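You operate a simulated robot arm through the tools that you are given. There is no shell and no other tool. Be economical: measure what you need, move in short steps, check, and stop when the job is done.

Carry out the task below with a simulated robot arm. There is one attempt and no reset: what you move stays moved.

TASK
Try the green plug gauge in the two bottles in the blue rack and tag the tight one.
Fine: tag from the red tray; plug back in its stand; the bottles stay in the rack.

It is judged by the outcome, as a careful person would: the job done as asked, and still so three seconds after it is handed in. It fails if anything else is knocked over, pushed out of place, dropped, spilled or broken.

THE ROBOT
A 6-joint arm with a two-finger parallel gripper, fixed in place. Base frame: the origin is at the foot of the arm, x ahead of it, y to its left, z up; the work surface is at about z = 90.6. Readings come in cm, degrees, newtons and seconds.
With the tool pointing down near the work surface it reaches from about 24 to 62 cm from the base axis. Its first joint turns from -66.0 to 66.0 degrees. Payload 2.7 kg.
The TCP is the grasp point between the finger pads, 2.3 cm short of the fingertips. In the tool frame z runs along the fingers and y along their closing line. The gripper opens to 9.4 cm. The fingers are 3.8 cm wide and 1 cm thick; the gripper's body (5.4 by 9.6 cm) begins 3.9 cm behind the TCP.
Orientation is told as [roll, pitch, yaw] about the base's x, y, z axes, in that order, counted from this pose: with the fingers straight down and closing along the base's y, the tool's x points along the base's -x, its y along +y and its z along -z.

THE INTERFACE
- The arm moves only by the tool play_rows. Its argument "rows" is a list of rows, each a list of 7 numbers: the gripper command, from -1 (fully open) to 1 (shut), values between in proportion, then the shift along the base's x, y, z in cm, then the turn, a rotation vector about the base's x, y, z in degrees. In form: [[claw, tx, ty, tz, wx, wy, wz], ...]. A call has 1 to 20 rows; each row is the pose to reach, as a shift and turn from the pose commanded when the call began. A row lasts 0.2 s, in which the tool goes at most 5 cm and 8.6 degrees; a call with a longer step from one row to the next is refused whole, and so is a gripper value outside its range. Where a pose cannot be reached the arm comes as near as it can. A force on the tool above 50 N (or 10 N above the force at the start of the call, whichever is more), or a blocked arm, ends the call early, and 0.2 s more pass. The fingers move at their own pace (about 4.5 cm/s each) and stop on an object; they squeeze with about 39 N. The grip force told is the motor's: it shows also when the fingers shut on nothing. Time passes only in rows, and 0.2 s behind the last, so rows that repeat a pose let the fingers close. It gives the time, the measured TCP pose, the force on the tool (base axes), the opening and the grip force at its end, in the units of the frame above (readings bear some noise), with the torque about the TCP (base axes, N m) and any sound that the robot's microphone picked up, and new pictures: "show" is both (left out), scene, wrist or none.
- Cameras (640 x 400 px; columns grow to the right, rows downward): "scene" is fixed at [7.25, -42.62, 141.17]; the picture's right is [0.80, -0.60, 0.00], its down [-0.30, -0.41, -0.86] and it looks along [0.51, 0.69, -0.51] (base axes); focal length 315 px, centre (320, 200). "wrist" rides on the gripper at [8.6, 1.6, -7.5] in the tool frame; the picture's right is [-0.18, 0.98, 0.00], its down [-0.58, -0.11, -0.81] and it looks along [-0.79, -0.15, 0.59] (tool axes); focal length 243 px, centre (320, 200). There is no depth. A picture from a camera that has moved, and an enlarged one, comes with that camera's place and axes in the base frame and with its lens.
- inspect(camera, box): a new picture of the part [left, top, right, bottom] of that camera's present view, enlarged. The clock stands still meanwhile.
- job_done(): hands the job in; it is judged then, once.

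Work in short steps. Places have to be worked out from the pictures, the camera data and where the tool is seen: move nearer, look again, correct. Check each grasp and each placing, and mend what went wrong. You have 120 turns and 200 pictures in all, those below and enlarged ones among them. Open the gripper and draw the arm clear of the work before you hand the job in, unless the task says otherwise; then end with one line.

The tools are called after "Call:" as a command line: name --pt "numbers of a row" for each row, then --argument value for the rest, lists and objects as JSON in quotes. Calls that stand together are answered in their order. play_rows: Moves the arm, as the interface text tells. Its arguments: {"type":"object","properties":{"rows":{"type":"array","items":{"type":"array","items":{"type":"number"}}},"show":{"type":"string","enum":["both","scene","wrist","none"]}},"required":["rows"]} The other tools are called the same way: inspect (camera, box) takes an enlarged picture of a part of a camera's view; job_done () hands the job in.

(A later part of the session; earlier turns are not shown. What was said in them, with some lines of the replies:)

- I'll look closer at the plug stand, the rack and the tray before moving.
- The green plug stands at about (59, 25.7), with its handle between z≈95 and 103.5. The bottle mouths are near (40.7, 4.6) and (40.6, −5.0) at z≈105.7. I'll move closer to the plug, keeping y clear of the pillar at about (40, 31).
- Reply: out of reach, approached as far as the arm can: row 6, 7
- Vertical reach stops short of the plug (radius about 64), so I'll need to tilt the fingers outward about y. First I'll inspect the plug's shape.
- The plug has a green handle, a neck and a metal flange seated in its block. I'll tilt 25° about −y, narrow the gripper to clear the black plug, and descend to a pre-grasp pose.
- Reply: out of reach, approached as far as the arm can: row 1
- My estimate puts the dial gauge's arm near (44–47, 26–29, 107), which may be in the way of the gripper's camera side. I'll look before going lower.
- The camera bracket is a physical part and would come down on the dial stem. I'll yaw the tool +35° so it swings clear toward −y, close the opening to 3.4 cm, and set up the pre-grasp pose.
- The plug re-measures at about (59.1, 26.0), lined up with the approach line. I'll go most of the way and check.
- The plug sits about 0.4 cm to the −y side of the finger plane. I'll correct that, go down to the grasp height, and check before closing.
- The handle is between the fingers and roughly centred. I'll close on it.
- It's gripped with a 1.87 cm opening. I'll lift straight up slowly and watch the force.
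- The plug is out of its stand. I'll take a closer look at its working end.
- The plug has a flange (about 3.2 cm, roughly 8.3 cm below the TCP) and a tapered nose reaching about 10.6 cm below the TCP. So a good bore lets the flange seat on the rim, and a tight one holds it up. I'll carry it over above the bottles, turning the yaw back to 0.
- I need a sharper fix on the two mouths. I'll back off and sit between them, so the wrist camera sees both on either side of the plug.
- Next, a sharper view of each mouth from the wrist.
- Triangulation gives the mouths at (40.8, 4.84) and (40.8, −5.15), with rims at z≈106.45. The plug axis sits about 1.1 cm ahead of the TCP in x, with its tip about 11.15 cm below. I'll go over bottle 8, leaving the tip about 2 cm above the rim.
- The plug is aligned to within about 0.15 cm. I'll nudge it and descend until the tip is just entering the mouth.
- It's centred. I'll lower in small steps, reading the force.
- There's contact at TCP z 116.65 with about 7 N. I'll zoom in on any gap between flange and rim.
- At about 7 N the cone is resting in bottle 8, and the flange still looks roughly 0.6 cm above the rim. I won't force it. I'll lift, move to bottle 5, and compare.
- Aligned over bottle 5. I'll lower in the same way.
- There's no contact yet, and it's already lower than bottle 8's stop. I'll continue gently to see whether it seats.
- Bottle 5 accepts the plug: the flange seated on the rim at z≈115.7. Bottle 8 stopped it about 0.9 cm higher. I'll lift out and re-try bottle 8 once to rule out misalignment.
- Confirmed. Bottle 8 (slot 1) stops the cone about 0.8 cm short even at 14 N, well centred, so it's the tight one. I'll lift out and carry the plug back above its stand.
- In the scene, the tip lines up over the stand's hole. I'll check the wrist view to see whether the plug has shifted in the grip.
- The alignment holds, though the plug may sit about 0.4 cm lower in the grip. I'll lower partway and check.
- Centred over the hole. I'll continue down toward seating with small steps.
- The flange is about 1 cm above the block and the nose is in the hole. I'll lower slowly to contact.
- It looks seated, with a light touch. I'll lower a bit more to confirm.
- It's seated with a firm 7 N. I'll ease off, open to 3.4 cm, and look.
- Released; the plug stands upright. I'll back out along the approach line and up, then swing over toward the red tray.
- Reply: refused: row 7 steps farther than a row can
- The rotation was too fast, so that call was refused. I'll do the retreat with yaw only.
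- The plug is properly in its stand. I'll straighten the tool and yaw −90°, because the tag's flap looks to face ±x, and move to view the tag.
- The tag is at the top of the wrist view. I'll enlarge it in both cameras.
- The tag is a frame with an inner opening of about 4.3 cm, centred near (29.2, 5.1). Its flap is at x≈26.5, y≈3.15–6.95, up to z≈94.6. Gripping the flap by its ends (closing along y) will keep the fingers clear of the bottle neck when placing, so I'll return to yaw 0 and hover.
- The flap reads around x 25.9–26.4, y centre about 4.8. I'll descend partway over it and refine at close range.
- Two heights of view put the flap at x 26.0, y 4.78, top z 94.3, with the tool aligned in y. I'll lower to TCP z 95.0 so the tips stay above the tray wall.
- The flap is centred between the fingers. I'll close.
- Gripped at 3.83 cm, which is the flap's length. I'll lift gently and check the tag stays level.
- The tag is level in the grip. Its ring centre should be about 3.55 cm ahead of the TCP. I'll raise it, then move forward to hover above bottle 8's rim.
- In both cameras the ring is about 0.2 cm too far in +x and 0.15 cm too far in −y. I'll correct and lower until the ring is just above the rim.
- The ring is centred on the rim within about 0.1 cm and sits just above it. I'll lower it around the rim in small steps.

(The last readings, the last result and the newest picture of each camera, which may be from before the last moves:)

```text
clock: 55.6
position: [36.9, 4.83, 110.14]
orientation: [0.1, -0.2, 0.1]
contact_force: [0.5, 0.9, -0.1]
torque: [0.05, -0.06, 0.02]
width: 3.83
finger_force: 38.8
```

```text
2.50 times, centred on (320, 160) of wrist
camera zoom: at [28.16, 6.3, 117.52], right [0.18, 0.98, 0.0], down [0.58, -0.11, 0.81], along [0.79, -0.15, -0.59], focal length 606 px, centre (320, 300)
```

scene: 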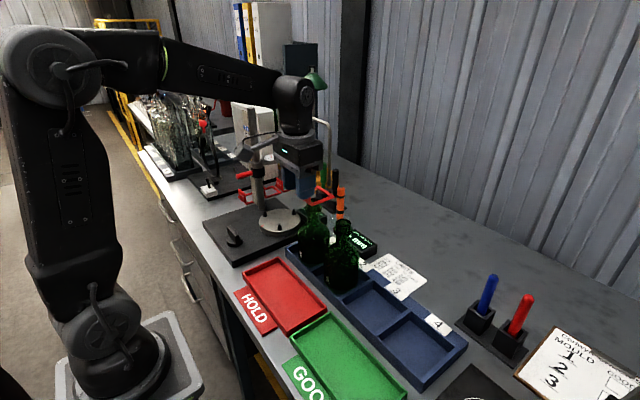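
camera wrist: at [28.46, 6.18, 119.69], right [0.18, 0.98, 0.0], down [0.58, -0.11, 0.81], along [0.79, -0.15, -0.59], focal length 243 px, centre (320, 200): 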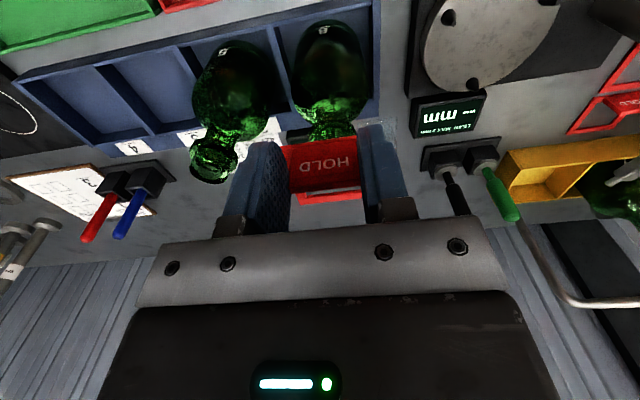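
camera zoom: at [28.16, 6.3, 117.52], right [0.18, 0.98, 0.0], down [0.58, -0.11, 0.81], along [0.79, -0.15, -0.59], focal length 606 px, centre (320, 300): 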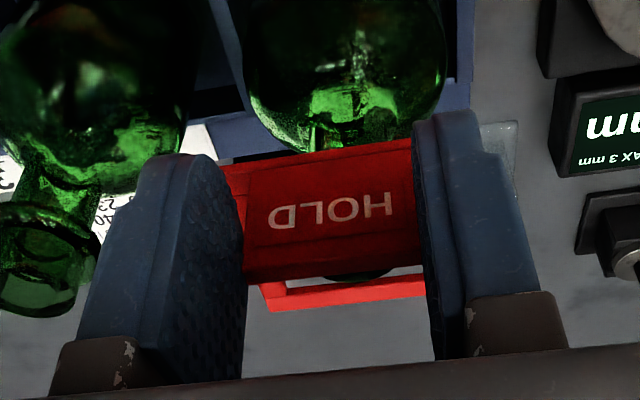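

The rim is inside the ring with no contact. I'll continue down past the bead in small steps.

Call:
play_rows --pt "1 0 0 -0.25 0 0 0" --pt "1 0 0 -0.5 0 0 0" --pt "1 0 0 -0.75 0 0 0" --pt "1 0 0 -1.0 0 0 0" --pt "1 0 0 -1.0 0 0 0" --show "none"

Call:
inspect --camera "scene" --box '[295, 180, 345, 220]'

Call:
inspect --camera "wrist" --box '[260, 130, 380, 220]'

```text
clock: 56.8
position: [36.82, 4.79, 109.06]
orientation: [0.2, -0.1, 0.0]
contact_force: [-0.1, -0.5, 0.5]
torque: [0.01, 0.0, 0.03]
width: 3.86
finger_force: 39.5
```

```text
10.00 times, centred on (320, 200) of scene
camera zoom: at [7.25, -42.62, 141.17], right [0.8, -0.6, 0.0], down [-0.3, -0.41, -0.86], along [0.51, 0.69, -0.51], focal length 3147 px, centre (320, 200)
```

zoom: 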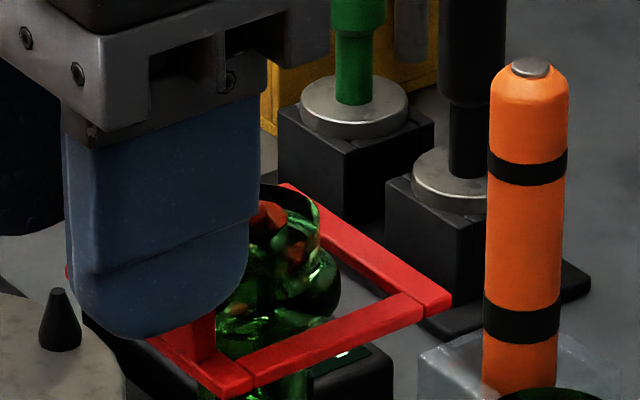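

```text
4.44 times, centred on (320, 175) of wrist
camera zoom: at [28.07, 6.26, 116.5], right [0.18, 0.98, 0.0], down [0.58, -0.11, 0.81], along [0.79, -0.15, -0.59], focal length 1078 px, centre (320, 311)
```

zoom: 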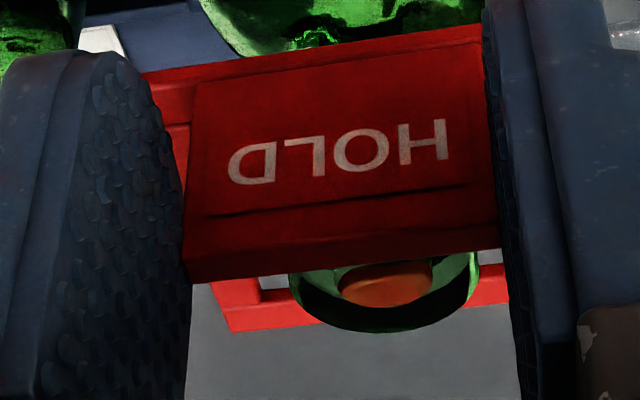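

The ring is around the neck finish. The wrist view suggests a small shift of about +0.15 in x and y to centre it for the bead, so I'll apply that and go lower.

Call:
play_rows --pt "1 0.15 0.15 0 0 0 0" --pt "1 0.15 0.15 -0.2 0 0 0" --pt "1 0.15 0.15 -0.4 0 0 0" --pt "1 0.15 0.15 -0.6 0 0 0" --pt "1 0.15 0.15 -0.8 0 0 0" --pt "1 0.15 0.15 -1.0 0 0 0" --pt "1 0.15 0.15 -1.0 0 0 0" --show "none"

Call:
inspect --camera "scene" --box '[295, 180, 345, 230]'

Call:
inspect --camera "wrist" --box '[260, 130, 380, 220]'

```text
clock: 58.4
position: [37.14, 5.01, 108.09]
orientation: [0.1, -0.1, 0.1]
contact_force: [0.1, -0.4, -0.3]
torque: [0.01, 0.01, 0.0]
width: 3.83
finger_force: 39.2
```

```text
8.00 times, centred on (320, 205) of scene
camera zoom: at [7.25, -42.62, 141.17], right [0.8, -0.6, 0.0], down [-0.3, -0.41, -0.86], along [0.51, 0.69, -0.51], focal length 2517 px, centre (320, 160)
```

zoom: 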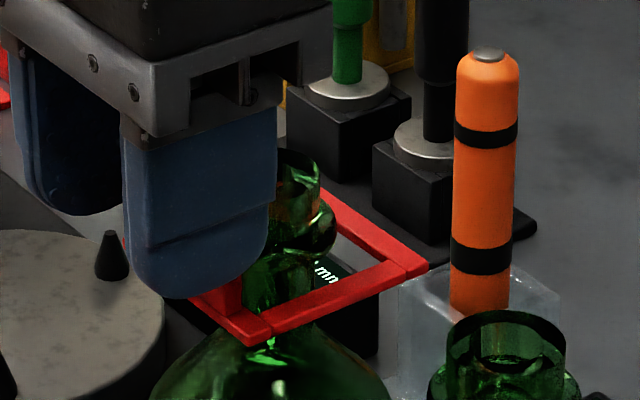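

```text
4.44 times, centred on (320, 175) of wrist
camera zoom: at [28.36, 6.46, 115.45], right [0.18, 0.98, 0.0], down [0.58, -0.11, 0.81], along [0.79, -0.15, -0.59], focal length 1078 px, centre (320, 311)
```

zoom: 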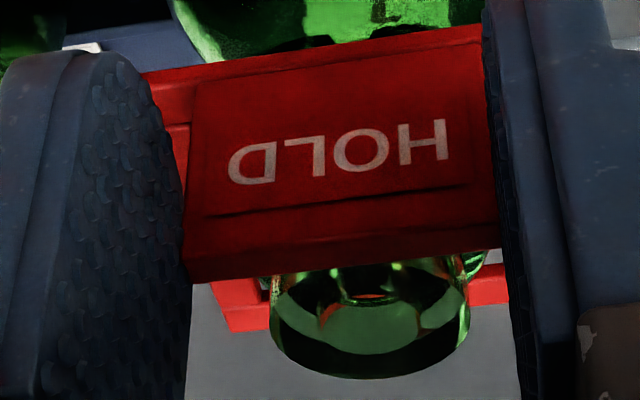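

No contact, and the ring is passing below the bead. I'll keep lowering toward the shoulder.

Call:
play_rows --pt "1 0 0 -0.25 0 0 0" --pt "1 0 0 -0.5 0 0 0" --pt "1 0 0 -0.75 0 0 0" --pt "1 0 0 -1.0 0 0 0" --pt "1 0 0 -1.0 0 0 0" --show "none"

Call:
inspect --camera "scene" --box '[295, 180, 345, 230]'

Call:
inspect --camera "wrist" --box '[220, 80, 420, 240]'

```text
clock: 59.6
position: [37.15, 5.06, 107.11]
orientation: [0.1, 0.0, 0.0]
contact_force: [-0.2, 0.1, 0.3]
torque: [-0.01, 0.01, -0.02]
width: 3.87
finger_force: 39.3
```

```text
8.00 times, centred on (320, 205) of scene
camera zoom: at [7.25, -42.62, 141.17], right [0.8, -0.6, 0.0], down [-0.3, -0.41, -0.86], along [0.51, 0.69, -0.51], focal length 2517 px, centre (320, 160)
```

zoom: 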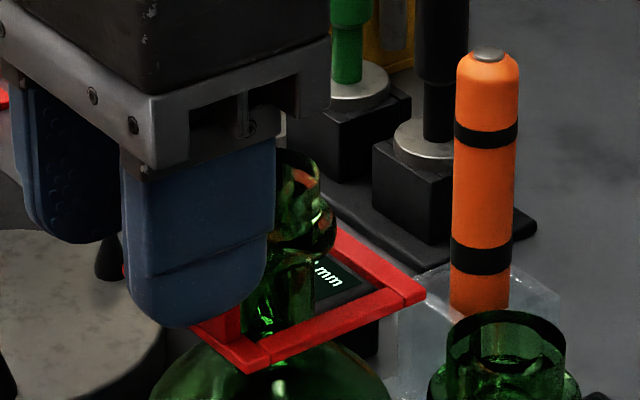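

```text
2.50 times, centred on (320, 160) of wrist
camera zoom: at [28.32, 6.49, 114.57], right [0.18, 0.98, 0.0], down [0.58, -0.11, 0.81], along [0.79, -0.15, -0.59], focal length 606 px, centre (320, 300)
```

zoom: 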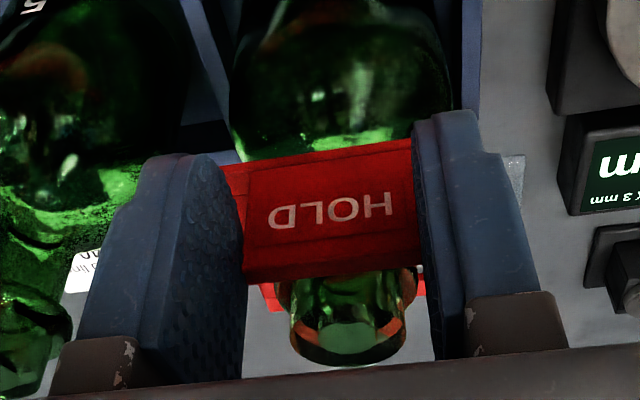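

Still clear. I'll continue down 1.5 cm, watching for shoulder contact.

Call:
play_rows --pt "1 0 0 -0.3 0 0 0" --pt "1 0 0 -0.6 0 0 0" --pt "1 0 0 -0.9 0 0 0" --pt "1 0 0 -1.2 0 0 0" --pt "1 0 0 -1.4 0 0 0" --pt "1 0 0 -1.4 0 0 0" --show "none"

Call:
inspect --camera "scene" --box '[295, 180, 345, 230]'

```text
clock: 61.0
position: [36.93, 4.99, 105.78]
orientation: [0.2, 0.0, 0.2]
contact_force: [0.5, -0.2, -1.1]
torque: [-0.01, -0.01, 0.01]
width: 3.85
finger_force: 39.0
```

```text
8.00 times, centred on (320, 205) of scene
camera zoom: at [7.25, -42.62, 141.17], right [0.8, -0.6, 0.0], down [-0.3, -0.41, -0.86], along [0.51, 0.69, -0.51], focal length 2517 px, centre (320, 160)
```

zoom: 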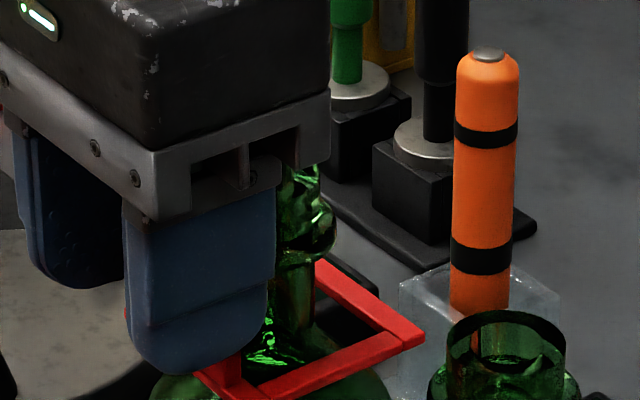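

The ring is close to the shoulder. I'll lower gently further, checking force.

Call:
play_rows --pt "1 0 0 -0.2 0 0 0" --pt "1 0 0 -0.4 0 0 0" --pt "1 0 0 -0.6 0 0 0" --pt "1 0 0 -0.6 0 0 0" --show "none"

Call:
inspect --camera "scene" --box '[295, 190, 345, 240]'

```text
clock: 62.0
position: [37.08, 4.99, 105.14]
orientation: [0.2, 0.0, 0.1]
contact_force: [0.0, 0.3, -0.5]
torque: [-0.05, 0.03, 0.02]
width: 3.84
finger_force: 38.8
```

```text
8.00 times, centred on (320, 215) of scene
camera zoom: at [7.25, -42.62, 141.17], right [0.8, -0.6, 0.0], down [-0.3, -0.41, -0.86], along [0.51, 0.69, -0.51], focal length 2517 px, centre (320, 80)
```

zoom: 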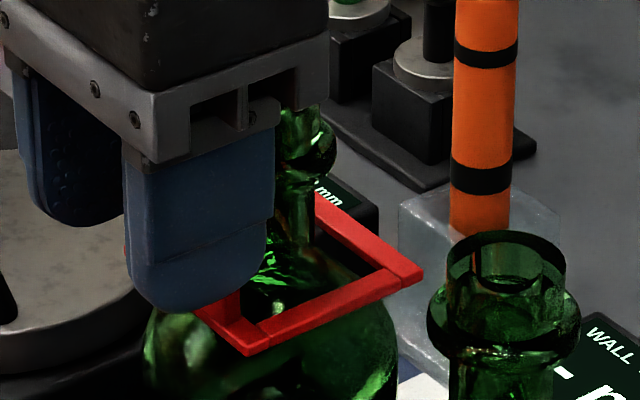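

No contact yet. I'll take another 0.6 cm.

Call:
play_rows --pt "1 0 0 -0.2 0 0 0" --pt "1 0 0 -0.4 0 0 0" --pt "1 0 0 -0.6 0 0 0" --pt "1 0 0 -0.6 0 0 0" --show "none"

Call:
inspect --camera "scene" --box '[295, 190, 345, 240]'

Call:
inspect --camera "wrist" --box '[220, 80, 420, 240]'

```text
clock: 63.0
position: [37.04, 4.99, 104.67]
orientation: [0.1, -0.2, 0.0]
contact_force: [-17.4, 0.0, 34.3]
torque: [-0.15, 0.06, -0.06]
width: 3.88
finger_force: 39.2
```

```text
8.00 times, centred on (320, 215) of scene
camera zoom: at [7.16, -42.62, 141.17], right [0.8, -0.6, 0.0], down [-0.3, -0.41, -0.86], along [0.51, 0.69, -0.5], focal length 2517 px, centre (320, 80)
```

zoom: 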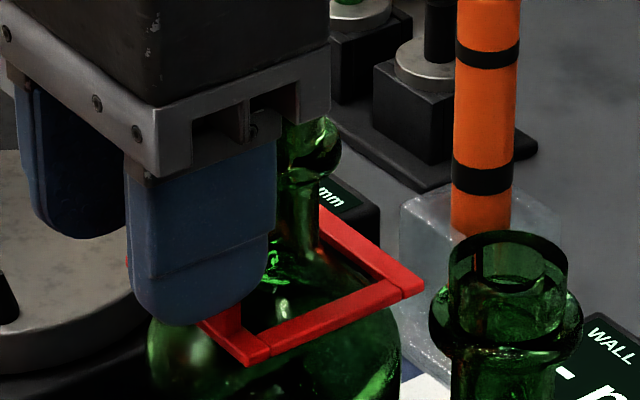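

```text
2.50 times, centred on (320, 160) of wrist
camera zoom: at [28.25, 6.51, 112.12], right [0.18, 0.98, 0.0], down [0.58, -0.11, 0.81], along [0.79, -0.15, -0.59], focal length 606 px, centre (320, 300)
```

zoom: 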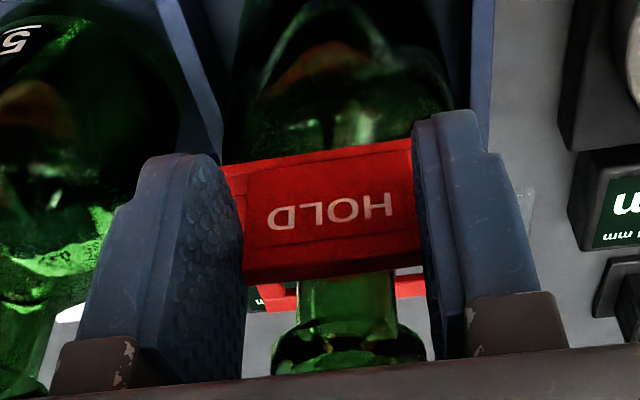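

It touched the shoulder at 34 N on the −x side. I'll back off straight away until the force is nearly gone, then release.

Call:
play_rows --pt "1 0 0 0.25 0 0 0" --pt "1 0 0 0.42 0 0 0" --pt "1 0 0 0.42 0 0 0" --show "none"

Call:
inspect --camera "scene" --box '[280, 190, 360, 300]'

```text
clock: 63.8
position: [37.09, 5.07, 104.92]
orientation: [0.1, 0.0, 0.1]
contact_force: [-1.3, 0.3, 0.0]
torque: [-0.02, -0.01, -0.01]
width: 3.87
finger_force: 39.1
```

```text
3.64 times, centred on (320, 245) of scene
camera zoom: at [7.25, -42.62, 141.17], right [0.8, -0.6, 0.0], down [-0.3, -0.41, -0.86], along [0.51, 0.69, -0.51], focal length 1144 px, centre (320, 36)
```

zoom: 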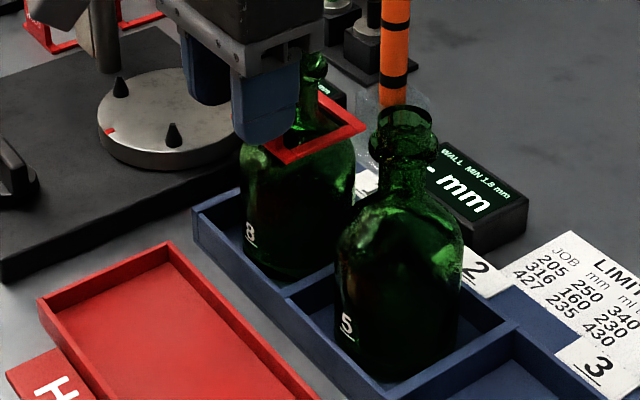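

The bottle is undisturbed and the ring is right at the shoulder. I'll release slowly.

Call:
play_rows --pt "0.15 0 0 0 0 0 0" --pt "0.05 0 0 0 0 0 0" --pt "-0.1 0 0 0 0 0 0" --pt "-0.2 0 0 0 0 0 0" --pt "-0.2 0 0 0 0 0 0" --show "none"

Call:
inspect --camera "scene" --box '[290, 185, 350, 245]'

Call:
inspect --camera "wrist" --box '[220, 80, 420, 240]'

```text
clock: 65.0
position: [37.03, 5.04, 105.0]
orientation: [0.0, -0.1, 0.0]
contact_force: [1.2, 0.2, 0.3]
torque: [-0.01, 0.01, -0.02]
width: 5.66
finger_force: 0.2
```

```text
6.67 times, centred on (320, 215) of scene
camera zoom: at [7.25, -42.62, 141.17], right [0.8, -0.6, 0.0], down [-0.3, -0.41, -0.86], along [0.51, 0.69, -0.51], focal length 2098 px, centre (320, 100)
```

zoom: 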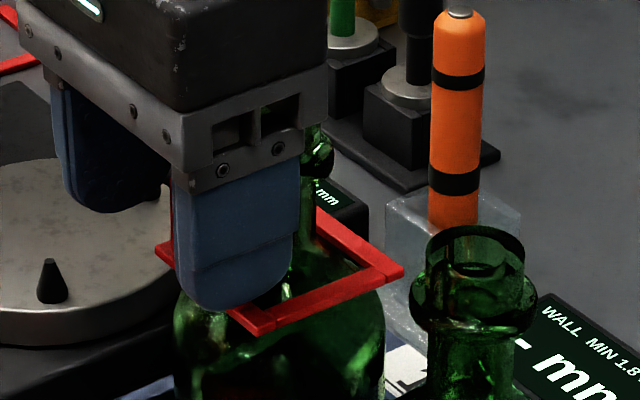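

```text
2.50 times, centred on (320, 160) of wrist
camera zoom: at [28.33, 6.54, 112.38], right [0.18, 0.98, 0.0], down [0.58, -0.11, 0.81], along [0.79, -0.15, -0.59], focal length 606 px, centre (320, 300)
```

zoom: 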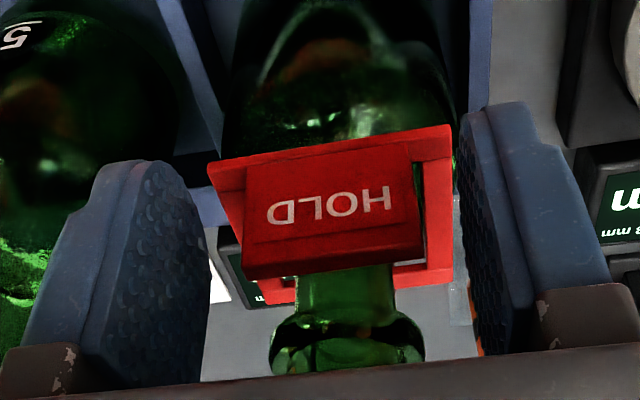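

The tag is resting around the neck and is free of the fingers. I'll withdraw straight up, then back.

Call:
play_rows --pt "-0.2 0 0 0.8 0 0 0" --pt "-0.2 0 0 2 0 0 0" --pt "-0.2 0 0 4 0 0 0" --pt "-0.2 0 0 6.5 0 0 0" --pt "-0.2 0 0 10 0 0 0" --pt "-0.2 -2 2 13 0 0 0" --pt "-0.2 -4 5 16 0 0 0" --pt "-0.2 -5 8 19 0 0 0" --pt "-0.6 -5 11 20 0 0 0" --pt "-1 -5 11 20 0 0 0"

Call:
inspect --camera "scene" --box '[270, 180, 370, 290]'

Call:
inspect --camera "wrist" --box '[100, 0, 420, 200]'

```text
clock: 67.2
position: [31.79, 15.92, 125.04]
orientation: [0.1, 0.0, 0.0]
contact_force: [-0.4, -0.3, -0.1]
torque: [0.0, 0.0, 0.0]
width: 9.38
finger_force: 0.0
camera wrist: at [23.14, 17.4, 132.38], right [0.18, 0.98, 0.0], down [0.58, -0.11, 0.81], along [0.79, -0.15, -0.59], focal length 243 px, centre (320, 200)
```

scene: 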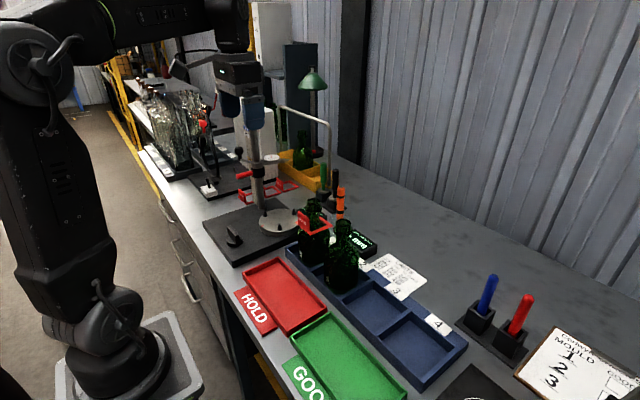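
wrist: 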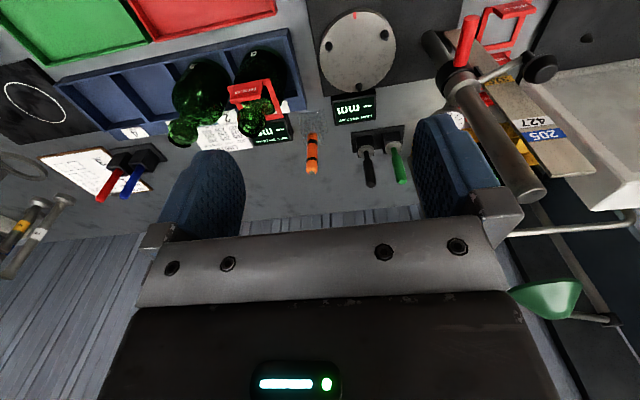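

```text
3.64 times, centred on (320, 235) of scene
camera zoom: at [7.25, -42.62, 141.17], right [0.8, -0.6, 0.0], down [-0.3, -0.41, -0.86], along [0.51, 0.69, -0.51], focal length 1144 px, centre (320, 73)
```

zoom: 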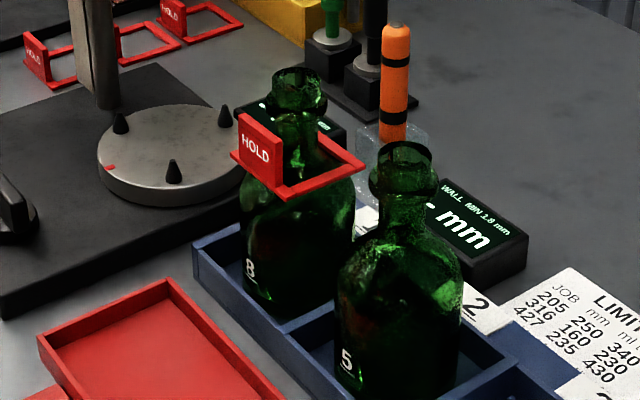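

```text
2.00 times, centred on (260, 100) of wrist
camera zoom: at [23.14, 17.4, 132.38], right [0.18, 0.98, 0.0], down [0.58, -0.11, 0.81], along [0.79, -0.15, -0.59], focal length 485 px, centre (440, 400)
```

zoom: 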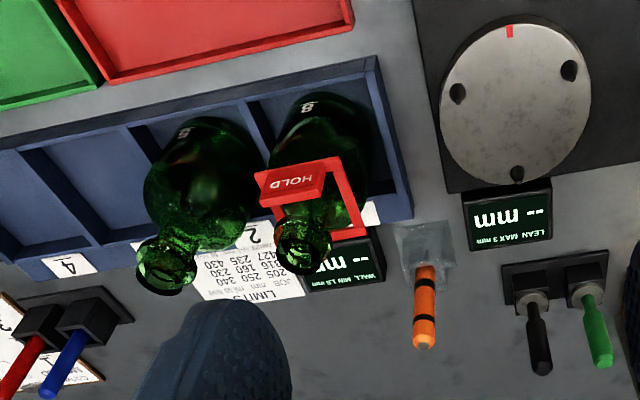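

The HOLD tag sits on bottle 8's shoulder around its neck. The plug is in its stand, both bottles are in the rack, and the arm is clear with the gripper open, so I'm handing the job in.

Call:
job_done

```text
The job is handed in.
```

Bottle 8 (slot 1) is the tight one: the green plug stopped about 0.8 cm short on both tries but seated fully in bottle 5, so bottle 8 now carries the HOLD tag from the red tray, the plug is back in its stand, and both bottles are still in the rack.
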